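You operate a simulated robot arm through the tools that you are given. There is no shell and no other tool.

You are at the controls of a simulated robot arm. One attempt, no reset.

Task
Close the drawer of the beige table. Then open the showcase lid, put the puller on the corner table and shut the lid again. Then put the foam block on the beige table away on the wall shelf over the beige keyboard. Then take the yellow box and leave it on the green mat of the beige table. Then put one of the adapters from the work table on the shelf under the corner table. Then put one of the slotted foam blocks from the packing table on top of the beige trackball. Then stack the brown small box from the short grey table on top of the blue small box. Then put the dry pack on top of the purple box. Then fetch the steel bracket from the white side table and set it on top of the small pouch. Then open the lid of the small carton. Keep to this order. Set down upright: yellow box, slotted foam block.
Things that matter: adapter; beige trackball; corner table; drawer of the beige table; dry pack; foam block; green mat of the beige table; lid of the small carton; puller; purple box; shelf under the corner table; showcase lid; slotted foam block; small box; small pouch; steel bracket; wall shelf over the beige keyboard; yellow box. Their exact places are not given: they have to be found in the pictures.

It is judged by the outcome, as a careful person would: the job done as asked, and still so three seconds after it is handed in. It fails if anything else is knocked over, pushed out of place, dropped, spilled or broken. A push-on lid holds only when it is set on centred and level and pressed home; a screw cap is set on level and turned clockwise until tight.

Robot
A 7-joint arm with a two-finger parallel gripper on a trunk, on a base that drives. Base frame: it is fixed to the floor where the robot stands at the start and does not move with it; the origin is under the middle of the robot, x ahead of it, y to its left, z up. Readings come in mm, degrees, newtons and seconds.
With the tool pointing down near the work surface it reaches from about 300 to 720 mm from the robot's upright axis, wherever it stands. Its first joint turns from -143.0 to 143.0 degrees. Places, roughly: adapter (10x6x5 cm) [1000, -1300, 800]; beige trackball (11x9x8 cm) [800, 1200, 800]; corner table [-1900, -1800, 800]; drawer of the beige table [-700, -2600, 700]; dry pack [2250, -2750, 750]; foam block (8x5x4 cm) [-1400, -2300, 800]; green mat of the beige table (24x17 cm) [-940, -2500, 800]; lid of the small carton [100, -3600, 700]; puller (6x4x9 cm) [-1300, -2600, 800]; purple box [1000, -1500, 750]; shelf under the corner table [-1900, -1800, 500]; showcase lid [-1700, -1700, 900]; slotted foam block (5x5x6 cm) [2000, -200, 800]; small box [2250, -250, 750]; small pouch (12x5x5 cm) [5400, -2900, 1200]; steel bracket (5x3x3 cm) [2400, -5700, 800]; wall shelf over the beige keyboard (40x22 cm) [840, -4780, 1180]; yellow box [-1750, -1750, 500]. Payload 3 kg.
The tool frame sits at the grasp point between the pads (the TCP): z along the fingers, y along the line on which they close. The tips reach 30 mm beyond it. The gripper opens to 94 mm. The fingers are 28 mm wide and 10 mm thick; the gripper's body (50 by 96 mm) begins 55 mm behind the TCP.
Orientation is that of the tool frame in the base frame, as [roll, pitch, yaw] about the fixed x, y, z axes, in that order (R = Rz(yaw) Ry(pitch) Rx(roll)). With the fingers straight down and closing along the base's y, the tool's x points along the base's -x, its y along +y and its z along -z.

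Tools
- The arm moves only by the tool servo_tool. Its argument "motion" is a list of rows, each a list of 6 numbers: the shift along the tool's x, y, z in mm, then the turn, a rotation vector about the tool's x, y, z in degrees. In form: [[tx, ty, tz, rx, ry, rz], ...]. A call has 1 to 20 rows; each row shifts and turns the commanded pose from where the row before left it, along the tool's axes as they then stand. "fingers" is the closure, from 0 (fully open) to 1 (shut), set as the call begins (left out, the last holds). A row lasts 0.2 s, in which the tool goes at most 50 mm and 8.6 degrees; a call with a longer step from one row to the next is refused whole, and so is a gripper value outside its range. A pose out of reach is approached as far as the arm can. The call stops where the force on the tool passes 40 N (or 10 N more than at its start, if that is more) or the arm is blocked; 0.2 s more then pass. The fingers move at their own pace (about 45 mm/s each) and stop on an object; they squeeze with about 34 N. The grip force told is the motor's: it shows also when the fingers shut on nothing. Time passes only in rows, and 0.2 s behind the last, so rows that do not move let the fingers close. It gives the time, the measured TCP pose, the force on the tool (base axes), the opening and the grip force at its end, in the units of the frame above (readings bear some noise), with the torque about the TCP (base axes, N m) and any sound that the robot's microphone picked up.
- Cameras (640 x 400 px; columns grow to the right, rows downward): "scene" is now at [58.4, 128.6, 1738.3]; the picture's right is [-0.11, -0.99, -0.00], its down [-0.67, 0.07, -0.74] and it looks along [0.74, -0.08, -0.67] (base axes); focal length 253 px, centre (320, 200). "wrist" rides on the gripper at [76, 14, -103] in the tool frame; the picture's right is [-0.18, 0.98, 0.00], its down [-0.75, -0.14, -0.64] and it looks along [-0.63, -0.12, 0.77] (tool axes); focal length 243 px, centre (320, 200).
- capture(camera): a new picture of that camera. The clock stands still meanwhile.
- slide_trunk(by): slides the trunk up (or, below 0, down) by that many mm; the arm and the scene camera ride with it, the base frame stays. It gives what a move gives, with no picture.
- base_move(legs): drives the robot by 1 to 6 legs, each [ahead, left, turn to the left] in mm, mm and degrees, along the robot's own axes; the way and the turn of a leg run together, so that a leg with both is an arc; at most 1500 mm and 180 degrees a leg. The arm and the cameras ride along, it lands a little off, and it stops where it bumps. It gives what a move gives.
- head_to(pan, tilt): turns the head with the scene camera to pan (to the left, within 143 degrees either way) and tilt (down, from -29 to 69), counted from straight ahead of the robot. It gives what a move gives.
- measure_at(camera, pixels): for up to 12 pixels [column, row] of the newest picture of that camera ("zoom" is the newest enlarged one), the place [x, y, z] in the base frame of the surface seen there, good to about 2 mm. The clock stands still meanwhile.
- close_up(camera, box): a new picture of the part [left, top, right, bottom] of that camera's present view, enlarged. The clock stands still meanwhile.
- hand_in(): hands the job in; it is judged then, once.

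Unless the task says otherwise, let go and move clear before handing in.

The tools are called after ">>>" by a JSON object that holds its "fn" and its "kwargs". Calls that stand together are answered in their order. servo_tool: Moves the arm, as the interface text tells. Its arguments: {"type":"object","properties":{"motion":{"type":"array"},"fingers":{"type":"number"}},"required":["motion"]} The other tools are called the same way: slide_trunk (by) slides the trunk up or down; base_move (legs) drives the base; head_to (pan, tilt) turns the head that bears the scene camera; capture (camera) takes a picture; measure_at (camera, pixels) gives the place of the surface under pixels of a picture; close_up (camera, box) takes an enlarged picture of a part of a camera's view; hand_in () hands the job in.

At the start:

```text
clock: 0.0
tcp_pos: [639.7, -148.0, 908.1]
ee_rot: [179.9, -0.1, 180.0]
contact_force: [0.0, 0.1, 0.5]
ft_torque: [0.01, 0.02, -0.02]
width: 94.2
grasp_force: 0.1
trunk travel left (down, up): [-175.0, 215.0]
robot x, y, heading: [0.4, 0.8, -0.2]
head pan, tilt: [-6.3, 41.9]
```

scene: 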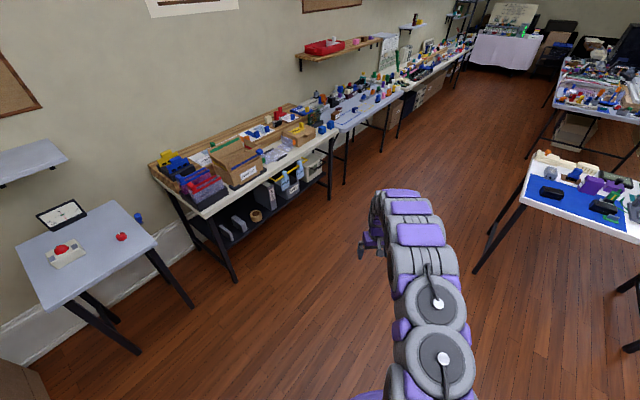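
wrist: 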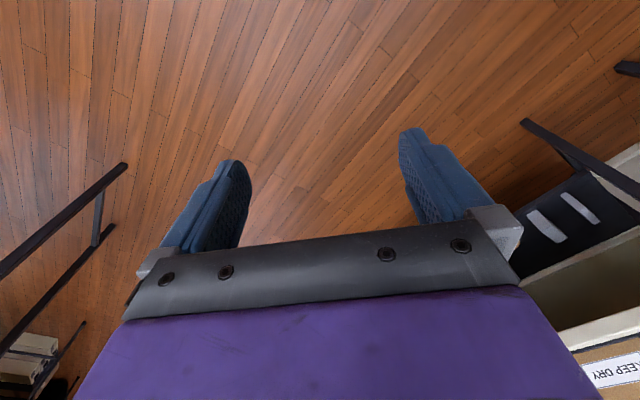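

The first pictures show the packing table ahead, a work table to the right, and a small table with the trackball at the left. I start by surveying with the head toward the right and rear where the first jobs are.

>>> {"fn": "head_to", "kwargs": {"pan": -70, "tilt": 25}}

```text
clock: 1.3
tcp_pos: [636.1, -147.3, 908.6]
ee_rot: [179.8, 0.0, 180.0]
contact_force: [0.5, -0.4, -0.3]
ft_torque: [0.02, 0.03, 0.0]
width: 94.0
grasp_force: 0.0
trunk travel left (down, up): [-175.0, 215.0]
robot x, y, heading: [3.8, 1.3, -0.1]
head pan, tilt: [-70.0, 25.0]
```

The head is turned right now; I take a picture of that side.

>>> {"fn": "capture", "kwargs": {"camera": "scene"}}

```text
taken
```

scene: 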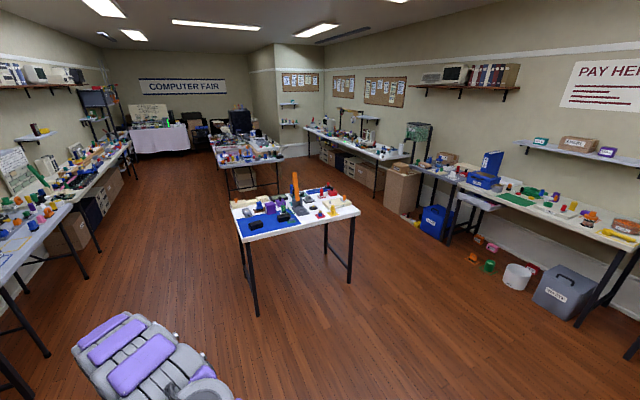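

The picture shows the work table in the middle (250-350, 200), a long table along the right wall with a green mat (515,198) and an open drawer (475,200). I look further right/back.

>>> {"fn": "head_to", "kwargs": {"pan": -120, "tilt": 25}}

>>> {"fn": "capture", "kwargs": {"camera": "scene"}}

```text
clock: 2.5
tcp_pos: [636.8, -146.5, 908.8]
ee_rot: [179.8, 0.0, -179.9]
contact_force: [0.1, -0.3, 0.7]
ft_torque: [-0.01, 0.0, 0.03]
width: 94.2
grasp_force: 0.0
trunk travel left (down, up): [-175.0, 215.0]
robot x, y, heading: [1.0, 1.7, 0.0]
head pan, tilt: [-120.0, 25.0]
```

```text
taken
```

scene: 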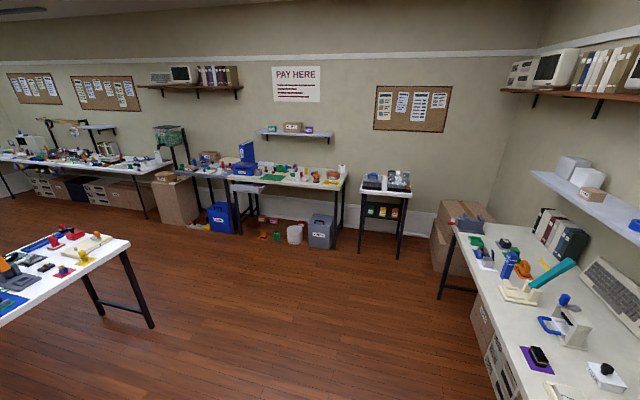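

The beige table (mat at 270,176), the corner table with a showcase and coloured boxes on a shelf (385,200) are visible. I zoom and measure there.

>>> {"fn": "close_up", "kwargs": {"camera": "scene", "box": [180, 110, 440, 272]}}

>>> {"fn": "measure_at", "kwargs": {"camera": "scene", "pixels": [[250, 171], [246, 190], [270, 177], [340, 182], [372, 181], [398, 180], [370, 210], [393, 211], [340, 240], [398, 258], [470, 240], [360, 250]]}}

```text
2.46 times, centred on (310, 191) of scene
```

zoom: 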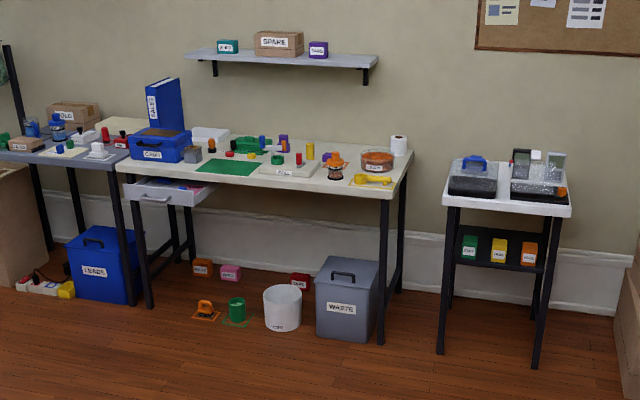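

```text
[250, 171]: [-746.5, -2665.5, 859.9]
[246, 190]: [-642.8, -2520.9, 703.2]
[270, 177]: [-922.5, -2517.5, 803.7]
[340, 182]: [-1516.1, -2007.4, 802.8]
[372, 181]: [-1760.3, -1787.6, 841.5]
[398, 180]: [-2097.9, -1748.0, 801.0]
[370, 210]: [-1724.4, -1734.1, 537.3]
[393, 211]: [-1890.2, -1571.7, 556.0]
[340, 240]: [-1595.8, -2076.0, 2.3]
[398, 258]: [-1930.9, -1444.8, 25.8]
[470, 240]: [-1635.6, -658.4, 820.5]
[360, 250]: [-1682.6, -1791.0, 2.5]
```

The zoom shows the open drawer (160,190), foam block candidates, puller etc. I measure table edges for the layout.

>>> {"fn": "measure_at", "kwargs": {"camera": "zoom", "pixels": [[120, 168], [399, 193], [410, 155], [160, 195], [205, 188], [446, 203], [568, 214], [575, 180], [380, 340], [365, 178], [320, 270], [225, 166]]}}

>>> {"fn": "head_to", "kwargs": {"pan": -143, "tilt": 25}}

>>> {"fn": "capture", "kwargs": {"camera": "scene"}}

```text
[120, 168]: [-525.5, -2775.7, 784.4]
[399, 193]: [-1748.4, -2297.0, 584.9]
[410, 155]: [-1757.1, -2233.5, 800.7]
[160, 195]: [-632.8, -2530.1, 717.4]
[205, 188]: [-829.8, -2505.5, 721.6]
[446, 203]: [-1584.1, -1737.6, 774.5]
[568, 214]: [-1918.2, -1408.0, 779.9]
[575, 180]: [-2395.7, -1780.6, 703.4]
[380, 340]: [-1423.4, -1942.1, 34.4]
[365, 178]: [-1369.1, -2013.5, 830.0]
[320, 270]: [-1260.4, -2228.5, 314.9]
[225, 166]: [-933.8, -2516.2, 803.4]
```

```text
clock: 3.4
tcp_pos: [635.8, -146.2, 908.9]
ee_rot: [179.9, 0.0, -180.0]
contact_force: [0.2, 0.6, -0.4]
ft_torque: [-0.01, 0.0, 0.03]
width: 94.0
grasp_force: 0.0
trunk travel left (down, up): [-175.0, 215.0]
robot x, y, heading: [3.3, -4.5, 0.2]
head pan, tilt: [-143.0, 25.0]
```

```text
taken
```

scene: 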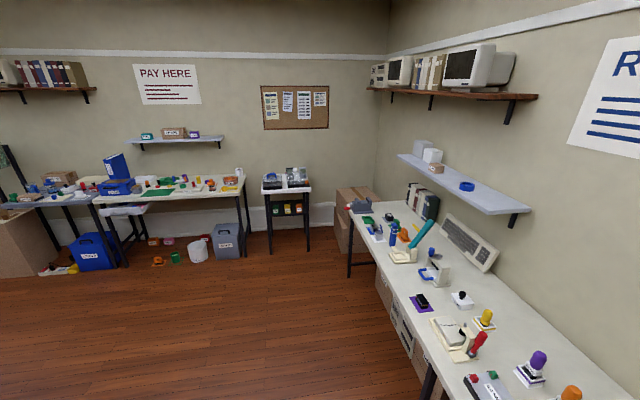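

The room is rotated about 45° to the base frame: the beige table faces direction (0.7,0.7), its drawer front is near (-633,-2530,710). I'll retract the arm a bit, turn right 135° in place, then drive toward the beige table.

>>> {"fn": "servo_tool", "kwargs": {"motion": [[40, 0, -20, 0, 0, 0], [40, 0, -20, 0, 0, 0], [40, 0, -20, 0, 0, 0], [40, 0, -20, 0, 0, 0], [40, 0, -20, 0, 0, 0]]}}

>>> {"fn": "head_to", "kwargs": {"pan": 0, "tilt": 35}}

>>> {"fn": "base_move", "kwargs": {"legs": [[0, 0, -135]]}}

>>> {"fn": "capture", "kwargs": {"camera": "scene"}}

```text
clock: 4.6
tcp_pos: [435.1, -146.2, 1011.2]
ee_rot: [179.9, 0.2, -179.9]
contact_force: [0.9, 0.1, 0.0]
ft_torque: [0.02, -0.02, 0.01]
width: 93.9
grasp_force: 0.1
trunk travel left (down, up): [-175.0, 215.0]
robot x, y, heading: [-1.1, 1.3, -0.2]
head pan, tilt: [-143.0, 25.0]
```

```text
clock: 6.8
tcp_pos: [437.1, -147.8, 1010.1]
ee_rot: [179.9, 0.0, -179.9]
contact_force: [0.0, 0.1, 0.6]
ft_torque: [0.0, -0.01, 0.02]
width: 93.8
grasp_force: 0.2
trunk travel left (down, up): [-175.0, 215.0]
robot x, y, heading: [1.2, -1.9, -0.0]
head pan, tilt: [0.0, 35.0]
```

```text
clock: 12.8
tcp_pos: [-411.5, -208.5, 1009.5]
ee_rot: [179.9, 0.1, 45.3]
contact_force: [-0.2, -0.2, -0.2]
ft_torque: [-0.02, -0.02, -0.02]
width: 94.2
grasp_force: 0.0
trunk travel left (down, up): [-175.0, 215.0]
robot x, y, heading: [1.8, -0.7, -134.7]
head pan, tilt: [0.0, 35.0]
```

```text
taken
```

scene: 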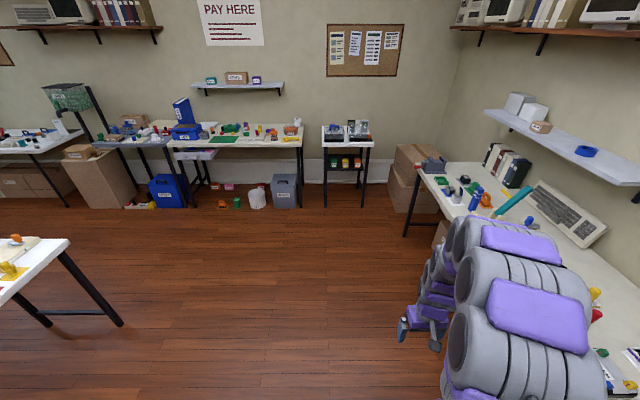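

The way ahead is clear; the work table corner is at left (70,240), its leg foot at (120,325). I measure these for clearance.

>>> {"fn": "measure_at", "kwargs": {"camera": "scene", "pixels": [[70, 240], [118, 325], [45, 325], [50, 243], [160, 150], [303, 143], [190, 205], [236, 207], [405, 235], [415, 165]]}}

```text
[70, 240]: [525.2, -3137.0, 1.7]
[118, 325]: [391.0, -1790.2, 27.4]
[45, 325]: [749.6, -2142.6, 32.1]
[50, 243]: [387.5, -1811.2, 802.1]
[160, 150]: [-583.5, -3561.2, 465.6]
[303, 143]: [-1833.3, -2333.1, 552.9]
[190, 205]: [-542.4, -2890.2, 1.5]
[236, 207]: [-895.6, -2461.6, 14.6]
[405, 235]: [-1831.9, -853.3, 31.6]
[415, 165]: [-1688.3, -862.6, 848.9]
```

The work table's edge is at about u=-1554 (in my along-wall axis), so I drive straight ahead then sideways left to stand before the drawer.

>>> {"fn": "base_move", "kwargs": {"legs": [[1500, 0, 0], [0, 1250, 0]]}}

>>> {"fn": "head_to", "kwargs": {"pan": 0, "tilt": 45}}

>>> {"fn": "capture", "kwargs": {"camera": "scene"}}

```text
clock: 26.2
tcp_pos: [-563.8, -2158.6, 1010.2]
ee_rot: [179.9, 0.1, 46.7]
contact_force: [-0.2, 0.9, -1.3]
ft_torque: [-0.01, 0.0, 0.0]
width: 94.1
grasp_force: 0.1
trunk travel left (down, up): [-175.0, 215.0]
robot x, y, heading: [-153.0, -1944.0, -133.3]
head pan, tilt: [0.0, 35.0]
```

```text
clock: 26.9
tcp_pos: [-562.3, -2158.9, 1010.0]
ee_rot: [179.9, 0.2, 46.7]
contact_force: [-0.3, -0.3, 0.0]
ft_torque: [0.02, 0.03, 0.01]
width: 94.0
grasp_force: 0.1
trunk travel left (down, up): [-175.0, 215.0]
robot x, y, heading: [-156.5, -1942.3, -133.1]
head pan, tilt: [0.0, 45.0]
```

```text
taken
```

scene: 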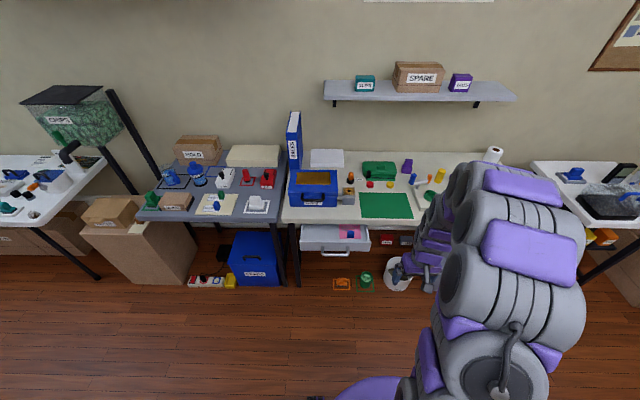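

The open drawer is at (335,240) with a handle at (335,254). I zoom in on the drawer and table.

>>> {"fn": "close_up", "kwargs": {"camera": "scene", "box": [270, 130, 510, 280]}}

>>> {"fn": "measure_at", "kwargs": {"camera": "scene", "pixels": [[303, 250], [368, 250], [335, 254], [335, 246], [303, 228], [368, 228], [300, 222], [420, 222], [290, 260], [335, 235]]}}

```text
2.67 times, centred on (390, 205) of scene
```

zoom: 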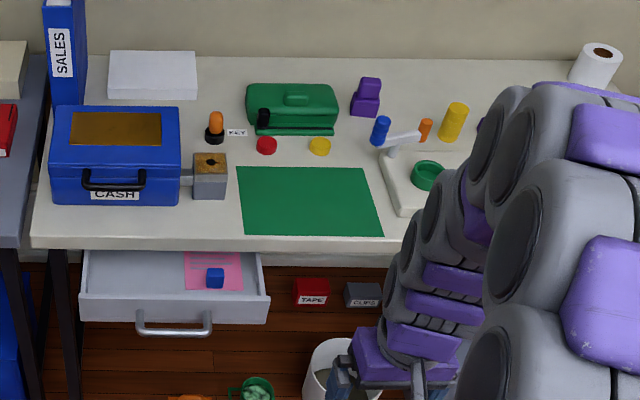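

```text
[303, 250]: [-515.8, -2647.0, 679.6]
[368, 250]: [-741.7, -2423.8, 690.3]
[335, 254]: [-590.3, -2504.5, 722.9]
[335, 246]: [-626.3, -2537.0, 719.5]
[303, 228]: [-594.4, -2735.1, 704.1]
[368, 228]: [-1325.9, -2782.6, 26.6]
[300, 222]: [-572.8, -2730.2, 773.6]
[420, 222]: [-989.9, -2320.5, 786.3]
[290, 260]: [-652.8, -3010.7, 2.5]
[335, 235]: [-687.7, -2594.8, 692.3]
```

The drawer's front panel spans (-516,-2647) to (-742,-2424), handle bar at (-590,-2504,723). I drive 200 mm closer and centre on it.

>>> {"fn": "base_move", "kwargs": {"legs": [[200, 60, -1.9]]}}

>>> {"fn": "slide_trunk", "kwargs": {"by": -100}}

>>> {"fn": "capture", "kwargs": {"camera": "scene"}}

```text
clock: 28.6
tcp_pos: [-667.7, -2333.9, 1010.9]
ee_rot: [179.9, 0.1, 44.8]
contact_force: [0.3, 0.3, 0.2]
ft_torque: [0.01, 0.0, 0.03]
width: 94.1
grasp_force: 0.0
trunk travel left (down, up): [-175.0, 215.0]
robot x, y, heading: [-252.2, -2132.3, -135.1]
head pan, tilt: [0.0, 45.0]
```

```text
clock: 29.9
tcp_pos: [-666.0, -2332.3, 910.9]
ee_rot: [179.9, 0.1, 44.8]
contact_force: [-0.2, -0.2, -0.5]
ft_torque: [-0.02, -0.01, -0.04]
width: 93.8
grasp_force: 0.0
trunk travel left (down, up): [-75.0, 315.0]
robot x, y, heading: [-259.9, -2129.5, -135.2]
head pan, tilt: [0.0, 45.0]
```

```text
taken
```

scene: 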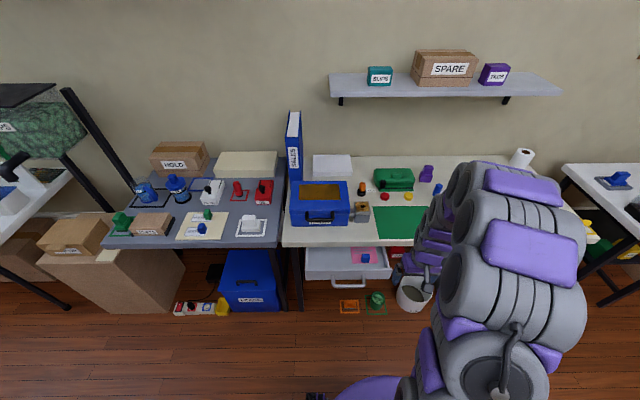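

The TCP is right of the handle. I shut the fingers, shift left 175 mm to the handle centre, then lower to z≈720 in front of the handle.

>>> {"fn": "servo_tool", "kwargs": {"motion": [[0, 44, 0, 0, 0, 0], [0, 44, 0, 0, 0, 0], [0, 44, 0, 0, 0, 0], [0, 43, 0, 0, 0, 0], [0, 0, 40, 0, 0, 0], [0, 0, 40, 0, 0, 0], [0, 0, 40, 0, 0, 0], [0, 0, 40, 0, 0, 0], [0, 0, 30, 0, 0, 0]], "fingers": 1}}

>>> {"fn": "capture", "kwargs": {"camera": "scene"}}

>>> {"fn": "capture", "kwargs": {"camera": "wrist"}}

```text
clock: 31.9
tcp_pos: [-542.7, -2457.0, 722.2]
ee_rot: [-180.0, 0.2, 44.8]
contact_force: [-1.2, 0.2, 0.3]
ft_torque: [0.01, -0.04, 0.01]
width: 0.0
grasp_force: 33.4
trunk travel left (down, up): [-75.0, 315.0]
robot x, y, heading: [-253.5, -2133.4, -135.6]
head pan, tilt: [0.0, 45.0]
```

```text
taken
```

scene: 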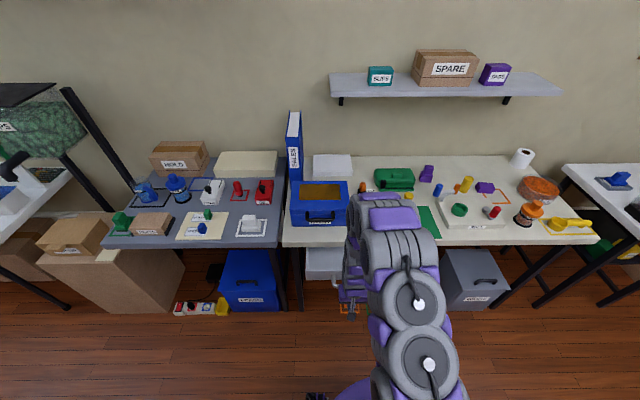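

```text
taken
```

wrist: 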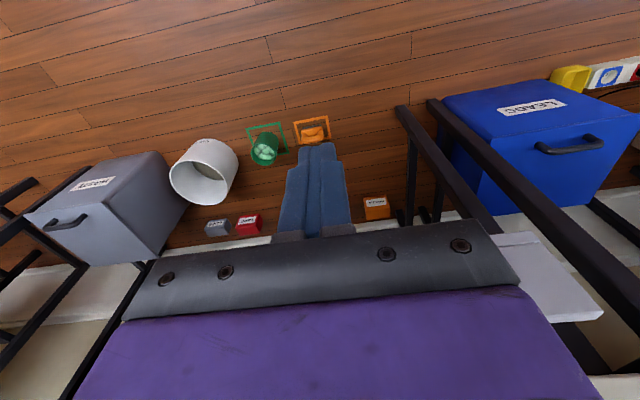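

The fingers are before the handle at z=722. I push toward the wall along the tool's -x.

>>> {"fn": "servo_tool", "kwargs": {"motion": [[-20, 0, 0, 0, 0, 0], [-15, 0, 0, 0, 0, 0], [-10, 0, 0, 0, 0, 0], [-10, 0, 0, 0, 0, 0], [-10, 0, 0, 0, 0, 0], [-10, 0, 0, 0, 0, 0], [-10, 0, 0, 0, 0, 0], [-10, 0, 0, 0, 0, 0]]}}

>>> {"fn": "capture", "kwargs": {"camera": "wrist"}}

```text
clock: 33.7
tcp_pos: [-610.0, -2523.6, 721.6]
ee_rot: [-180.0, 0.3, 44.8]
contact_force: [0.2, -0.4, 0.4]
ft_torque: [-0.02, 0.05, -0.02]
width: 0.0
grasp_force: 33.1
trunk travel left (down, up): [-75.0, 315.0]
robot x, y, heading: [-256.4, -2132.1, -135.1]
head pan, tilt: [0.0, 45.0]
```

```text
taken
```

wrist: 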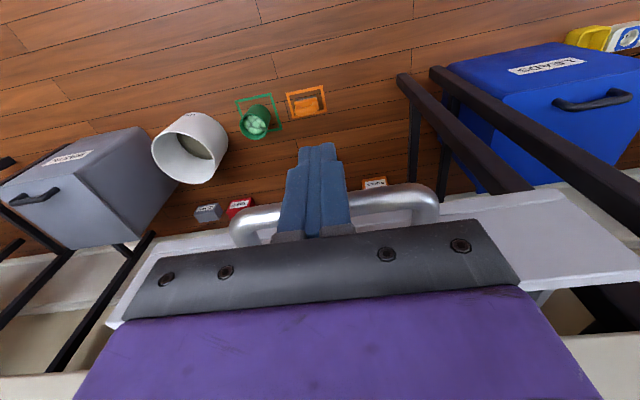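

The fingers are against the handle bar (240-430, 215) and the drawer is moving. I keep pushing.

>>> {"fn": "servo_tool", "kwargs": {"motion": [[-10, 0, 0, 0, 0, 0], [-10, 0, 0, 0, 0, 0], [-10, 0, 0, 0, 0, 0], [-10, 0, 0, 0, 0, 0], [-10, 0, 0, 0, 0, 0], [-10, 0, 0, 0, 0, 0]]}}

>>> {"fn": "capture", "kwargs": {"camera": "wrist"}}

>>> {"fn": "capture", "kwargs": {"camera": "scene"}}

```text
clock: 35.1
tcp_pos: [-651.6, -2565.5, 721.8]
ee_rot: [-179.9, 0.0, 44.9]
contact_force: [13.4, 11.8, 5.3]
ft_torque: [0.07, -0.02, 0.05]
width: 0.0
grasp_force: 34.0
trunk travel left (down, up): [-75.0, 315.0]
robot x, y, heading: [-250.8, -2128.9, -135.5]
head pan, tilt: [0.0, 45.0]
```

```text
taken
```

wrist: 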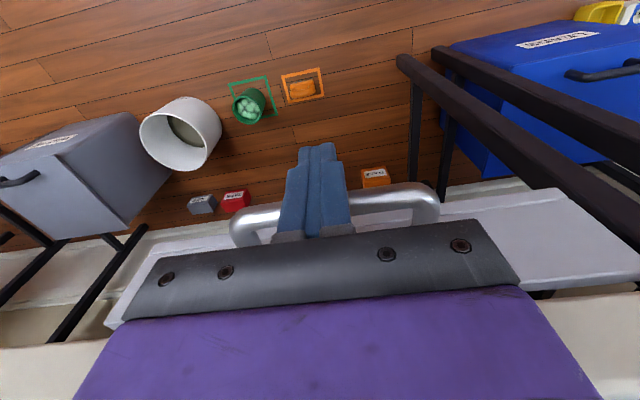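

```text
taken
```

scene: 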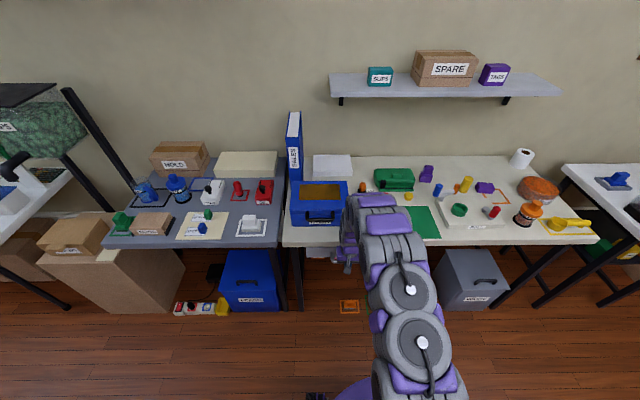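

Force is 18 N at n≈-2275; I push on a little until it stops.

>>> {"fn": "servo_tool", "kwargs": {"motion": [[-8, 0, 0, 0, 0, 0], [-8, 0, 0, 0, 0, 0], [-8, 0, 0, 0, 0, 0], [-8, 0, 0, 0, 0, 0], [-8, 0, 0, 0, 0, 0], [-8, 0, 0, 0, 0, 0]]}}

>>> {"fn": "capture", "kwargs": {"camera": "wrist"}}

```text
clock: 35.5
tcp_pos: [-651.4, -2565.1, 719.7]
ee_rot: [-179.9, -0.8, 45.0]
contact_force: [6.1, 7.0, 0.5]
ft_torque: [-0.05, -0.11, -0.02]
width: 0.0
grasp_force: 33.0
trunk travel left (down, up): [-75.0, 315.0]
robot x, y, heading: [-253.1, -2131.3, -135.0]
head pan, tilt: [0.0, 45.0]
stopped in row 1: the force on the tool passed its limit at 48 N (the readings are from after the stop); the commanded pose is now the measured one
```

```text
taken
```

wrist: 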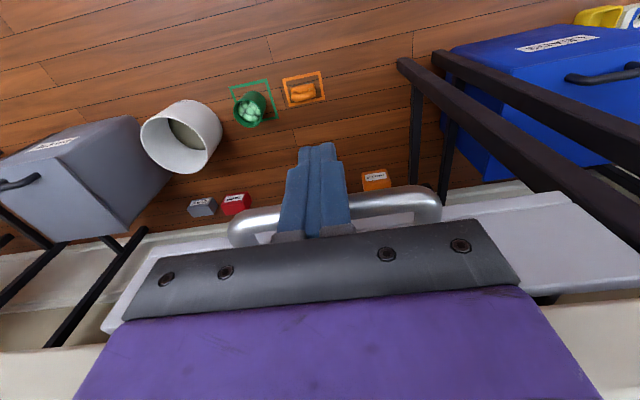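

It hit a hard stop with the panel at about the table edge. I back off and check.

>>> {"fn": "servo_tool", "kwargs": {"motion": [[30, 0, 0, 0, 0, 0], [40, 0, 0, 0, 0, 0], [40, 0, 0, 0, 0, 0], [40, 0, -40, 0, 0, 0], [0, 0, -50, 0, 0, 0], [0, 0, -50, 0, 0, 0], [0, 0, -50, 0, 0, 0], [0, 0, -50, 0, 0, 0], [0, 0, -50, 0, 0, 0]], "fingers": 0}}

>>> {"fn": "capture", "kwargs": {"camera": "wrist"}}

>>> {"fn": "capture", "kwargs": {"camera": "scene"}}

```text
refused: row 4 steps farther than a row can; nothing moved
```

```text
taken
```

wrist: 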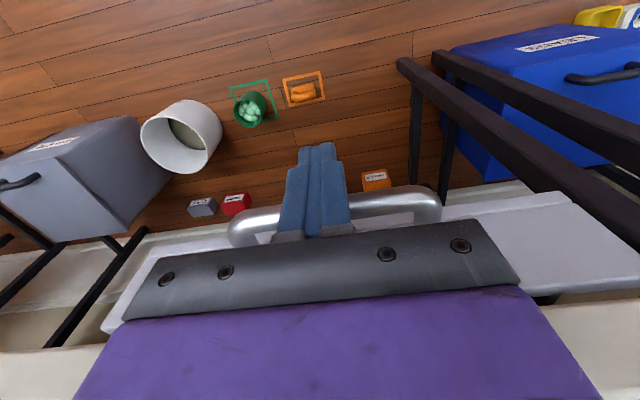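

```text
taken
```

scene: 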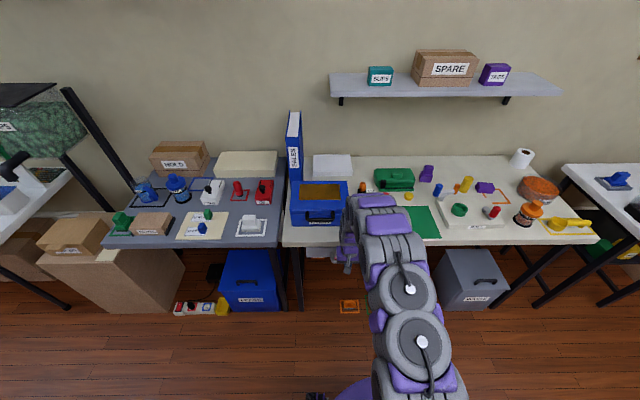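

The step was too long; I repeat the retreat in shorter rows.

>>> {"fn": "servo_tool", "kwargs": {"motion": [[30, 0, 0, 0, 0, 0], [40, 0, 0, 0, 0, 0], [40, 0, 0, 0, 0, 0], [30, 0, -30, 0, 0, 0], [0, 0, -50, 0, 0, 0], [0, 0, -50, 0, 0, 0], [0, 0, -50, 0, 0, 0], [0, 0, -50, 0, 0, 0], [0, 0, -50, 0, 0, 0]], "fingers": 0}}

>>> {"fn": "capture", "kwargs": {"camera": "scene"}}

>>> {"fn": "capture", "kwargs": {"camera": "wrist"}}

```text
clock: 37.5
tcp_pos: [-553.6, -2471.8, 1001.5]
ee_rot: [-180.0, -0.4, 45.0]
contact_force: [0.3, 0.3, 0.4]
ft_torque: [-0.01, -0.01, -0.02]
width: 93.9
grasp_force: 0.2
trunk travel left (down, up): [-75.0, 315.0]
robot x, y, heading: [-254.0, -2132.3, -135.3]
head pan, tilt: [0.0, 45.0]
```

```text
taken
```

scene: 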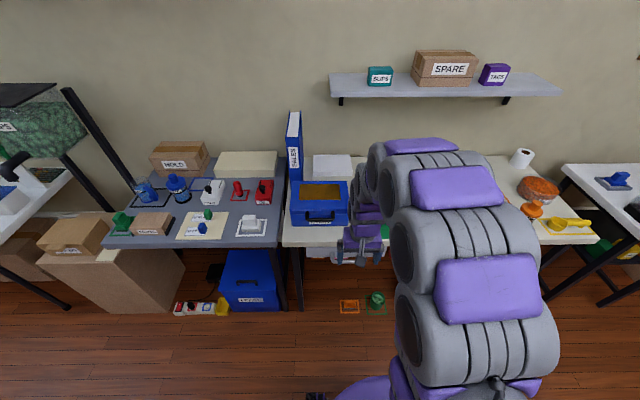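

```text
taken
```

wrist: 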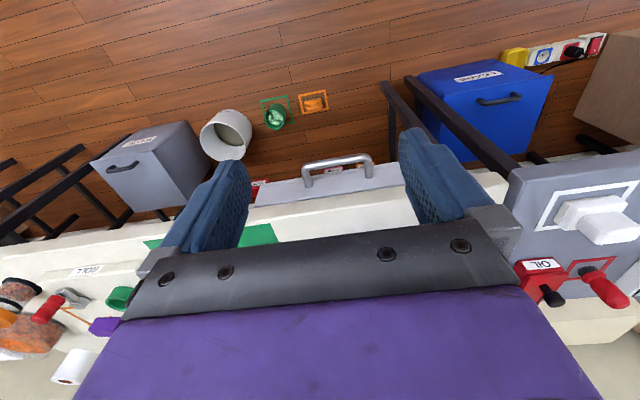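

The drawer handle is visible in the wrist view (340,165). I measure the panel and table edge positions to confirm it's closed.

>>> {"fn": "measure_at", "kwargs": {"camera": "wrist", "pixels": [[280, 187], [390, 178], [340, 160], [300, 212], [110, 235], [340, 190], [330, 200]]}}

>>> {"fn": "close_up", "kwargs": {"camera": "wrist", "box": [220, 130, 420, 255]}}

```text
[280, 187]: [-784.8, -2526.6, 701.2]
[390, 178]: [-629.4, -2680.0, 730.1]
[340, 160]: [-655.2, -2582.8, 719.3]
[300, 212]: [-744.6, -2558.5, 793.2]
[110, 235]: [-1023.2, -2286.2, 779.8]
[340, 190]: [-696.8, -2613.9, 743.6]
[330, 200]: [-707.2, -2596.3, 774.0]
```

```text
3.20 times, centred on (320, 192) of wrist
```

zoom: 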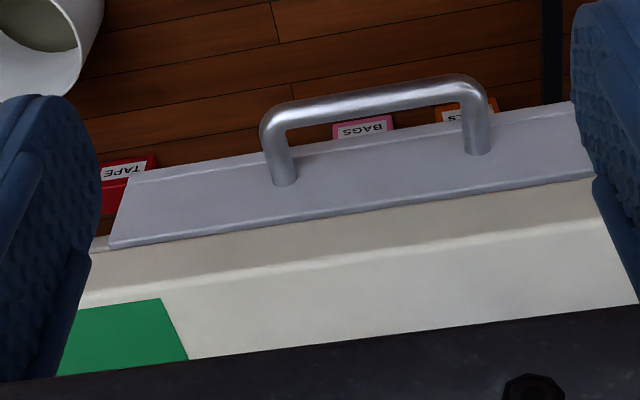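

Panel front is at n≈-2340, level with the table edge: drawer closed. Next I go right along the table to view the corner table and the objects at its right half.

>>> {"fn": "base_move", "kwargs": {"legs": [[-50, -850, 0.3]]}}

>>> {"fn": "head_to", "kwargs": {"pan": 0, "tilt": 40}}

>>> {"fn": "capture", "kwargs": {"camera": "scene"}}

```text
clock: 42.0
tcp_pos: [-1114.8, -1840.0, 1001.3]
ee_rot: [-179.8, -0.4, 45.3]
contact_force: [-0.3, 0.3, 0.0]
ft_torque: [0.03, 0.0, 0.05]
width: 94.1
grasp_force: 0.1
trunk travel left (down, up): [-75.0, 315.0]
robot x, y, heading: [-820.7, -1494.2, -134.7]
head pan, tilt: [0.0, 45.0]
```

```text
clock: 42.6
tcp_pos: [-1116.6, -1838.3, 1002.2]
ee_rot: [-179.9, -0.4, 45.4]
contact_force: [0.9, 0.9, 0.3]
ft_torque: [0.0, 0.01, 0.01]
width: 93.8
grasp_force: 0.1
trunk travel left (down, up): [-75.0, 315.0]
robot x, y, heading: [-821.1, -1498.2, -134.8]
head pan, tilt: [0.0, 40.0]
```

```text
taken
```

scene: 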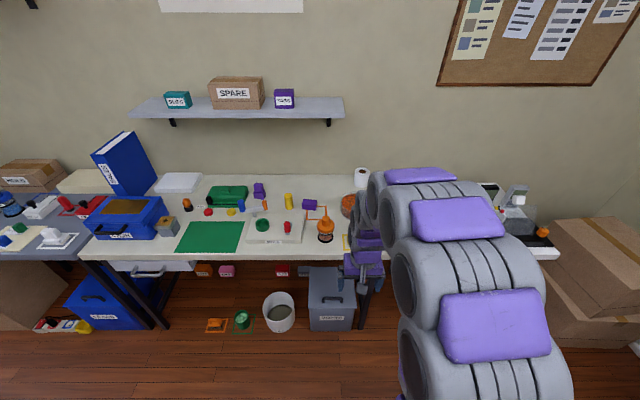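

The beige table's objects are visible now; I zoom on them and measure candidates.

>>> {"fn": "close_up", "kwargs": {"camera": "scene", "box": [170, 160, 370, 285]}}

>>> {"fn": "measure_at", "kwargs": {"camera": "scene", "pixels": [[259, 190], [309, 204], [288, 200], [240, 205], [325, 228], [287, 226], [264, 205], [229, 195], [348, 205], [315, 214], [259, 196], [210, 236]]}}

```text
3.20 times, centred on (270, 222) of scene
```

zoom: 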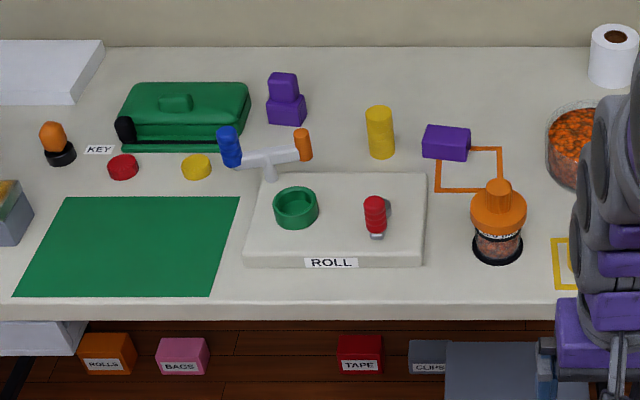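

```text
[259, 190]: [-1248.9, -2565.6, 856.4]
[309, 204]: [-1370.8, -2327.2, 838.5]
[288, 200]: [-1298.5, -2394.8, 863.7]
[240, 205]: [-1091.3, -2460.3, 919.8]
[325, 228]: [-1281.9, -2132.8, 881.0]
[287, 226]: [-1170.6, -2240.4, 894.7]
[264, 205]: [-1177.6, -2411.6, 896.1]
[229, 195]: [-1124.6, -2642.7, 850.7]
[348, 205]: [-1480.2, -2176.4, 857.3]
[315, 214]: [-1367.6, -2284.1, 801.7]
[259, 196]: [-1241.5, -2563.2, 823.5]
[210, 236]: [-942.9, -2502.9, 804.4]
```

The puller is the purple stepped piece at (259,190) → (-1249,-2566), and the foam block the purple brick at (309,204) → (-1371,-2327). Now I shift right to view the corner table.

>>> {"fn": "base_move", "kwargs": {"legs": [[0, -620, 0]]}}

>>> {"fn": "capture", "kwargs": {"camera": "scene"}}

```text
clock: 46.2
tcp_pos: [-1559.0, -1398.7, 1001.8]
ee_rot: [-179.7, -0.4, 45.1]
contact_force: [1.1, -1.1, -0.4]
ft_torque: [0.06, 0.01, 0.0]
width: 93.8
grasp_force: 0.0
trunk travel left (down, up): [-75.0, 315.0]
robot x, y, heading: [-1267.0, -1054.8, -134.6]
head pan, tilt: [0.0, 40.0]
```

```text
taken
```

scene: 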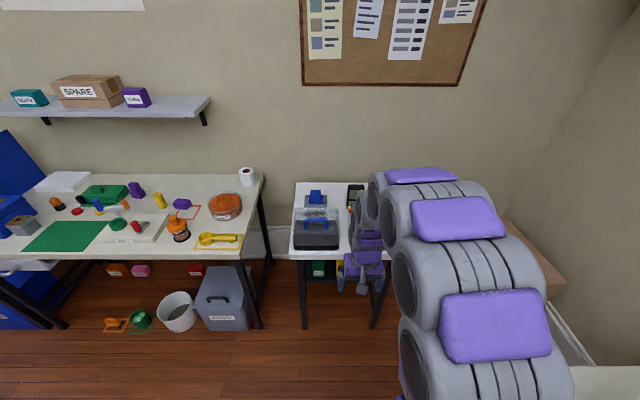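

The corner table is partly hidden by the arm. I swing the tool to the right to clear the view.

>>> {"fn": "servo_tool", "kwargs": {"motion": [[30, -40, 0, 0, 0, 0], [30, -40, 0, 0, 0, 0], [20, -40, 0, 0, 0, 0], [20, -40, 0, 0, 0, 0], [0, -50, 0, 0, 0, 0], [0, -50, 0, 0, 0, 0]]}}

>>> {"fn": "capture", "kwargs": {"camera": "scene"}}

```text
clock: 47.6
tcp_pos: [-1681.6, -1138.2, 1002.1]
ee_rot: [179.7, -0.4, 45.3]
contact_force: [-0.1, 0.1, -0.3]
ft_torque: [-0.03, -0.01, 0.01]
width: 93.9
grasp_force: 0.1
trunk travel left (down, up): [-75.0, 315.0]
robot x, y, heading: [-1268.5, -1053.0, -134.6]
head pan, tilt: [0.0, 40.0]
```

```text
taken
```

scene: 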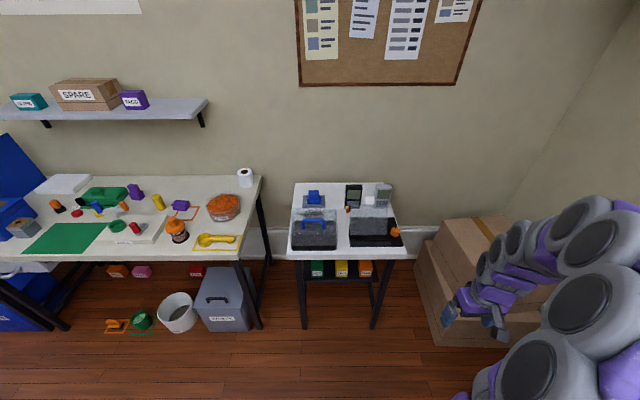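

The corner table is fully in view; I zoom in on it.

>>> {"fn": "close_up", "kwargs": {"camera": "scene", "box": [276, 170, 420, 260]}}

>>> {"fn": "close_up", "kwargs": {"camera": "scene", "box": [276, 235, 420, 325]}}

```text
4.44 times, centred on (348, 215) of scene
```

zoom: 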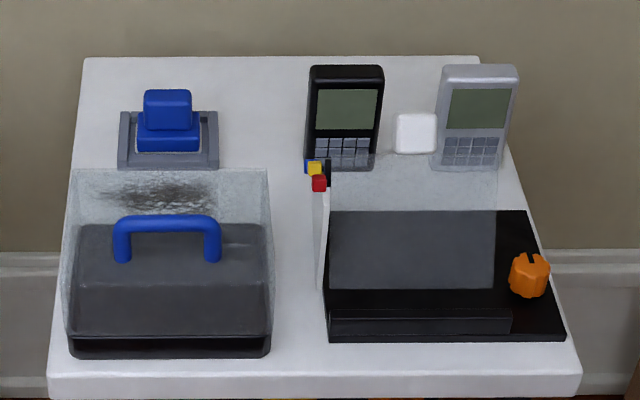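

```text
4.44 times, centred on (348, 280) of scene
```

zoom: 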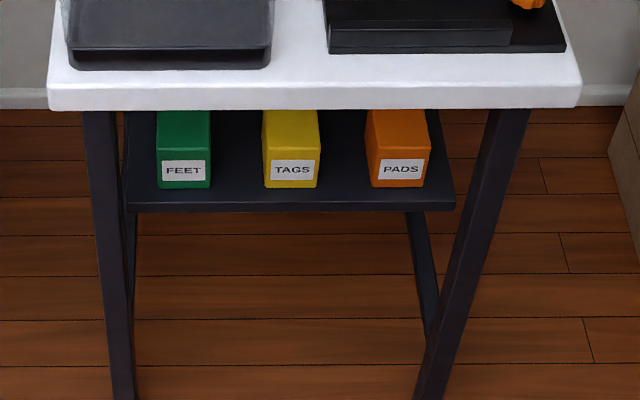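

The corner table holds a clear hood with blue handle on a black base at left, and a black case with clear cover, orange knob at right. I measure both.

>>> {"fn": "close_up", "kwargs": {"camera": "scene", "box": [276, 170, 420, 260]}}

>>> {"fn": "measure_at", "kwargs": {"camera": "zoom", "pixels": [[168, 223], [120, 250], [215, 250], [80, 345], [260, 350], [78, 175], [265, 175], [70, 325], [265, 325], [165, 200], [170, 310], [72, 230]]}}

>>> {"fn": "measure_at", "kwargs": {"camera": "zoom", "pixels": [[528, 275], [340, 335], [560, 335], [340, 300], [500, 325], [330, 220], [495, 215], [495, 160], [318, 185], [320, 260], [420, 250], [165, 105]]}}

```text
4.44 times, centred on (348, 215) of scene
```

zoom: 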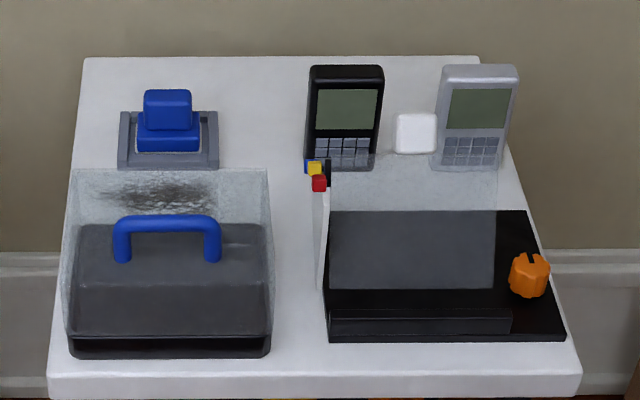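

```text
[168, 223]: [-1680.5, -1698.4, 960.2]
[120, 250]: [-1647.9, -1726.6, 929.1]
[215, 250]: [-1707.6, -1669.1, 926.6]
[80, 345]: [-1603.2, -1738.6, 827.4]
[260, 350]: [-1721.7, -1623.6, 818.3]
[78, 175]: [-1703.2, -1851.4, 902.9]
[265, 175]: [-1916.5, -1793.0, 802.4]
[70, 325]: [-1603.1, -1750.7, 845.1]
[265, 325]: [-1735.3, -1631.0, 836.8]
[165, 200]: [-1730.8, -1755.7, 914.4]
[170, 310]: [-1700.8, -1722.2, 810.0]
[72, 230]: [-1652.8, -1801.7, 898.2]
```

```text
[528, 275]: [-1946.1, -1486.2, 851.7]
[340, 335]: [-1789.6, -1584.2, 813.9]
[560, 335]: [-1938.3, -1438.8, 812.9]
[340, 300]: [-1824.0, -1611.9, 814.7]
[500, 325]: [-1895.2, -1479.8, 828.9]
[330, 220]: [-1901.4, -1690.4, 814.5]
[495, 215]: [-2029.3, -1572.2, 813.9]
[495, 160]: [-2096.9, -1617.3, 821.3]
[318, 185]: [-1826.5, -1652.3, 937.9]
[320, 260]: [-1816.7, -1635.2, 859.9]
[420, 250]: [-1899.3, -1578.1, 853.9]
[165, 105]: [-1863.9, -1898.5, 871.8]
```

The left clear hood on the black base (handle at (-1680,-1698,960)) matches the showcase lid. I drive closer in front of it, raise the arm, and look with the wrist camera.

>>> {"fn": "base_move", "kwargs": {"legs": [[230, 172, -0.4]]}}

>>> {"fn": "servo_tool", "kwargs": {"motion": [[0, 0, -50, 0, 0, 0], [0, 0, -50, 0, 0, 0], [0, 50, -10, 0, 0, 0], [0, 50, 0, 0, 0, 0], [0, 50, 0, 0, 0, 0], [0, 50, 0, 0, 0, 0], [0, 35, 0, 0, 0, 0]]}}

>>> {"fn": "capture", "kwargs": {"camera": "scene"}}

>>> {"fn": "capture", "kwargs": {"camera": "wrist"}}

```text
clock: 49.6
tcp_pos: [-1728.1, -1419.1, 1000.6]
ee_rot: [179.7, -0.4, 44.7]
contact_force: [0.3, -0.1, -0.6]
ft_torque: [-0.05, 0.03, 0.01]
width: 94.0
grasp_force: 0.1
trunk travel left (down, up): [-75.0, 315.0]
robot x, y, heading: [-1307.8, -1338.2, -135.3]
head pan, tilt: [0.0, 40.0]
```

```text
refused: row 3 steps farther than a row can; nothing moved
```

```text
taken
```

scene: 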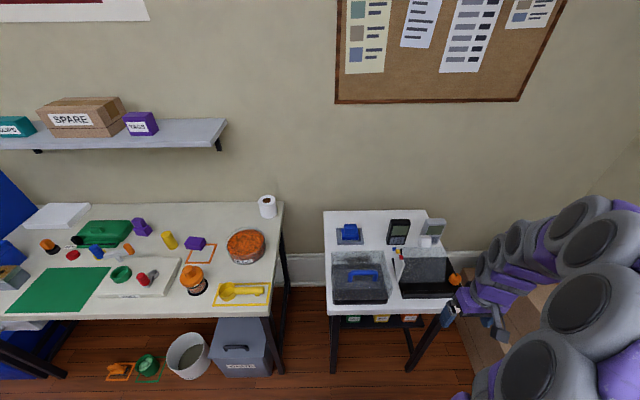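

```text
taken
```

wrist: 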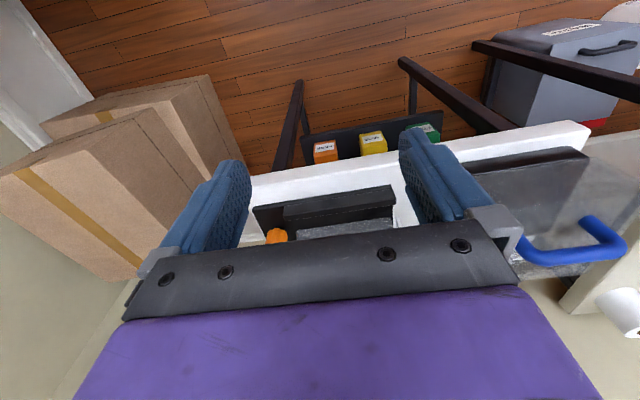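

A closer view of the showcase is available now; I zoom in before moving the arm.

>>> {"fn": "close_up", "kwargs": {"camera": "scene", "box": [316, 205, 460, 310]}}

```text
3.81 times, centred on (388, 258) of scene
```

zoom: 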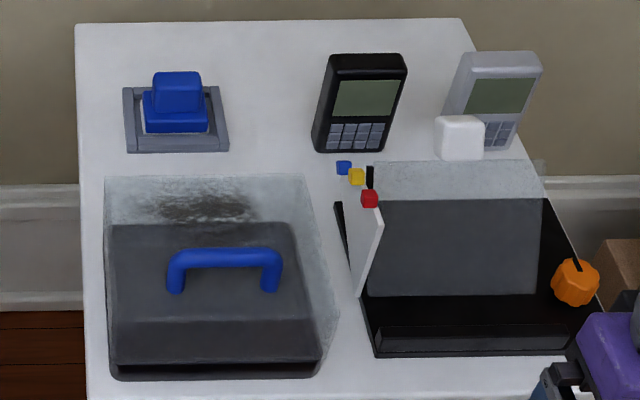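

I measure the hood's surfaces: top, front edge, and sides.

>>> {"fn": "measure_at", "kwargs": {"camera": "zoom", "pixels": [[108, 182], [300, 180], [110, 318], [318, 318], [200, 322], [200, 340], [335, 312], [200, 215], [178, 290], [270, 290], [225, 258], [320, 250]]}}

>>> {"fn": "measure_at", "kwargs": {"camera": "zoom", "pixels": [[120, 375], [310, 375], [120, 360], [315, 362], [180, 82], [178, 105], [125, 150], [227, 150], [230, 90], [330, 150], [370, 205], [360, 290]]}}

```text
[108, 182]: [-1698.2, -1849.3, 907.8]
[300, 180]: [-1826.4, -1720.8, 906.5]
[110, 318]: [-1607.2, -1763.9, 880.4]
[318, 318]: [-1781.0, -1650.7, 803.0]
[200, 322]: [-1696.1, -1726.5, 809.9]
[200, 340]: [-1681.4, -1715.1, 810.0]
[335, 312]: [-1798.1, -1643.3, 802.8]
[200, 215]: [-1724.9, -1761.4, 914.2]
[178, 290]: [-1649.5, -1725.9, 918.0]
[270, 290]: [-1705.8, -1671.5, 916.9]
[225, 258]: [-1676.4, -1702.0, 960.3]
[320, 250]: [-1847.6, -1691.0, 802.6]
```

```text
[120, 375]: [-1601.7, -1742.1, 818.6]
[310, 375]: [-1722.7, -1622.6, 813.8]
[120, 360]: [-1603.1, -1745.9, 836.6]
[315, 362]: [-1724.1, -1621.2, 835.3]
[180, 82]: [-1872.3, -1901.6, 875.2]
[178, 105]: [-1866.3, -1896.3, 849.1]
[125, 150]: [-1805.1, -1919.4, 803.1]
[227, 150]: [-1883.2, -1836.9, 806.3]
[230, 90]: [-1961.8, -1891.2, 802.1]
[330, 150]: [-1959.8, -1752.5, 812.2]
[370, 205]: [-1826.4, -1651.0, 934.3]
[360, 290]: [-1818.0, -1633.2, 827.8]
```

The hood spans u≈-107..77, n≈-2360..-2512, top z=914, handle bar top 960 with its bar along the table's length. I raise, swing in front of it and rotate the gripper 90° so the fingers can straddle the bar.

>>> {"fn": "servo_tool", "kwargs": {"motion": [[0, 0, -45, 0, 0, 0], [0, 0, -45, 0, 0, 0], [0, 45, 0, 0, 0, 0], [0, 45, 0, 0, 0, 0], [0, 45, 0, 0, 0, 0], [0, 45, 0, 0, 0, 0], [0, 45, 0, 0, 0, 0], [0, 10, 0, 0, 0, 0]]}}

>>> {"fn": "servo_tool", "kwargs": {"motion": [[0, 0, 0, 0, 0, 8.5], [0, 0, 0, 0, 0, 8.5], [0, 0, 0, 0, 0, 8.5], [0, 0, 0, 0, 0, 8.5], [0, 0, 0, 0, 0, 8.5], [0, 0, 0, 0, 0, 8.5], [0, 0, 0, 0, 0, 8.5], [0, 0, 0, 0, 0, 8.5], [0, 0, 0, 0, 0, 8.5], [0, 0, 0, 0, 0, 8.5], [0, 0, 0, 0, 0, 5.0]]}}

>>> {"fn": "capture", "kwargs": {"camera": "wrist"}}

>>> {"fn": "capture", "kwargs": {"camera": "scene"}}

```text
clock: 51.4
tcp_pos: [-1553.9, -1593.6, 1092.7]
ee_rot: [-179.9, -0.4, 44.7]
contact_force: [-0.3, 0.5, -0.6]
ft_torque: [0.02, 0.01, -0.02]
width: 93.8
grasp_force: 0.1
trunk travel left (down, up): [-75.0, 315.0]
robot x, y, heading: [-1308.2, -1340.2, -135.4]
head pan, tilt: [0.0, 40.0]
```

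```text
clock: 53.8
tcp_pos: [-1555.9, -1591.4, 1093.6]
ee_rot: [-179.6, 0.1, -45.4]
contact_force: [0.7, -0.9, 0.3]
ft_torque: [0.05, -0.06, -0.02]
width: 94.1
grasp_force: 0.0
trunk travel left (down, up): [-75.0, 315.0]
robot x, y, heading: [-1306.3, -1338.5, -135.2]
head pan, tilt: [0.0, 40.0]
```

```text
taken
```

wrist: 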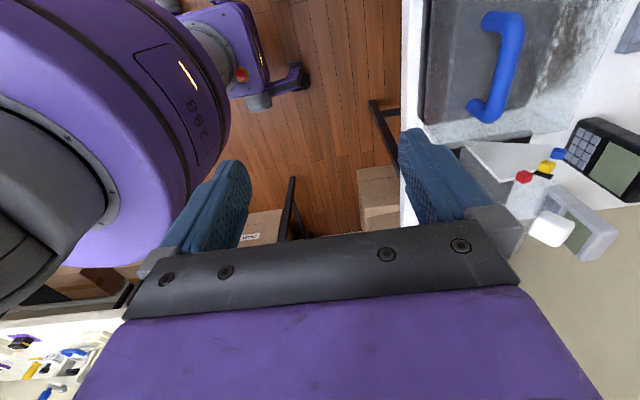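

```text
taken
```

scene: 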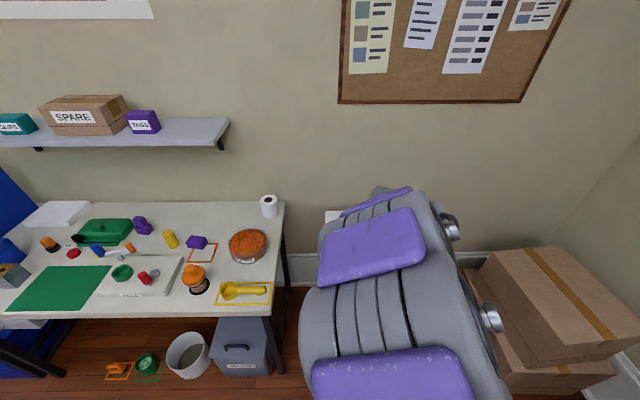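

The wrist view shows the blue handle (505,65) beyond the right finger. I measure it and the lid.

>>> {"fn": "measure_at", "kwargs": {"camera": "wrist", "pixels": [[510, 60], [513, 40], [505, 85], [495, 18], [485, 112], [440, 60], [570, 60], [440, 120], [580, 120], [427, 60], [560, 25], [465, 145]]}}

>>> {"fn": "close_up", "kwargs": {"camera": "wrist", "box": [400, 0, 640, 150]}}

```text
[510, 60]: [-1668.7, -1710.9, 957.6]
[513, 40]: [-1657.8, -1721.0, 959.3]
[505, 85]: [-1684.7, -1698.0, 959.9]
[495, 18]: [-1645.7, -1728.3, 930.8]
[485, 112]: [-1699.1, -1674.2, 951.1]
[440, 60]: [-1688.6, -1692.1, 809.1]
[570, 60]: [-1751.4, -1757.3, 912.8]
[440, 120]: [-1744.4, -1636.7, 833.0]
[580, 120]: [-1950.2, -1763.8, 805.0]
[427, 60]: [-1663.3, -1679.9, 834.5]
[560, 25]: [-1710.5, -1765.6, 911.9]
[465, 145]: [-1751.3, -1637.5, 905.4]
```

```text
2.67 times, centred on (520, 75) of wrist
```

zoom: 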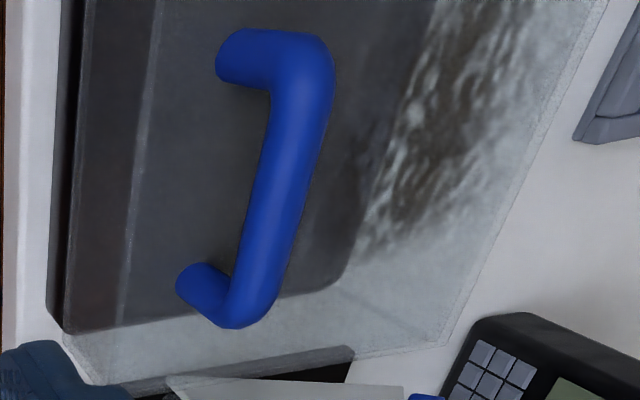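

The bar is at about (-1679,-1699), top z=960. I move above it, then lower so the pads straddle the bar.

>>> {"fn": "servo_tool", "kwargs": {"motion": [[-2, 40, 0, 0, 0, 0], [-2, 41, 0, 0, 0, 0], [-3, 41, 0, 0, 0, 0], [-3, 41, 0, 0, 0, 0], [0, 0, 35, 0, 0, 0], [0, 0, 30, 0, 0, 0], [0, 0, 25, 0, 0, 0]]}}

>>> {"fn": "capture", "kwargs": {"camera": "wrist"}}

```text
clock: 55.4
tcp_pos: [-1678.4, -1699.9, 1001.0]
ee_rot: [-179.7, 0.2, -45.3]
contact_force: [-0.2, 0.2, -0.2]
ft_torque: [0.0, 0.01, 0.01]
width: 93.9
grasp_force: 0.0
trunk travel left (down, up): [-75.0, 315.0]
robot x, y, heading: [-1310.7, -1342.2, -135.3]
head pan, tilt: [0.0, 40.0]
```

```text
taken
```

wrist: 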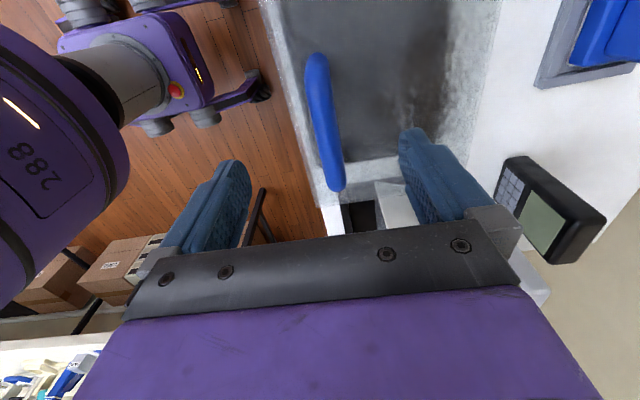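

The bar appears directly between the fingers (318,55)-(337,185). I check its ends' positions to centre the grip.

>>> {"fn": "measure_at", "kwargs": {"camera": "wrist", "pixels": [[318, 65], [325, 120], [336, 180], [310, 30], [360, 120], [345, 200]]}}

```text
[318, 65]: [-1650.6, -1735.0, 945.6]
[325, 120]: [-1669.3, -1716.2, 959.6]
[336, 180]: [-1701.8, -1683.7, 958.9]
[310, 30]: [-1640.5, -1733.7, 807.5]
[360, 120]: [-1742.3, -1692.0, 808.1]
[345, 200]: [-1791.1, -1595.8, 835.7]
```

The bar is at n≈-2393; I shift 4 mm toward the wall, lower 46 mm and close on it.

>>> {"fn": "servo_tool", "kwargs": {"motion": [[3, 4, 16, 0, 0, 0], [0, 0, 15, 0, 0, 0], [0, 0, 15, 0, 0, 0]]}}

>>> {"fn": "servo_tool", "kwargs": {"motion": [[0, 0, 0, 0, 0, 0], [0, 0, 0, 0, 0, 0], [0, 0, 0, 0, 0, 0], [0, 0, 0, 0, 0, 0], [0, 0, 0, 0, 0, 0], [0, 0, 0, 0, 0, 0]], "fingers": 1}}

>>> {"fn": "capture", "kwargs": {"camera": "wrist"}}

```text
clock: 56.2
tcp_pos: [-1679.2, -1704.0, 955.2]
ee_rot: [-179.7, 0.0, -45.2]
contact_force: [-0.2, -0.4, 0.8]
ft_torque: [-0.04, 0.0, -0.03]
width: 93.7
grasp_force: 0.2
trunk travel left (down, up): [-75.0, 315.0]
robot x, y, heading: [-1307.8, -1337.5, -135.3]
head pan, tilt: [0.0, 40.0]
```

```text
clock: 57.6
tcp_pos: [-1679.8, -1704.2, 954.5]
ee_rot: [-179.8, 0.1, -45.2]
contact_force: [-11.6, -10.9, 2.3]
ft_torque: [-0.07, 0.08, 0.7]
width: 20.1
grasp_force: 44.9
trunk travel left (down, up): [-75.0, 315.0]
robot x, y, heading: [-1307.8, -1342.0, -135.1]
head pan, tilt: [0.0, 40.0]
```

```text
taken
```

wrist: 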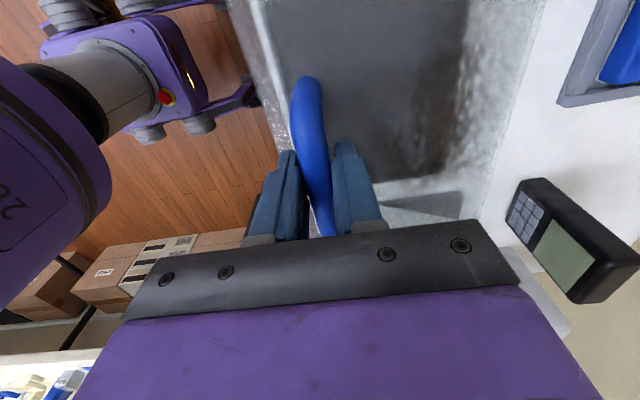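

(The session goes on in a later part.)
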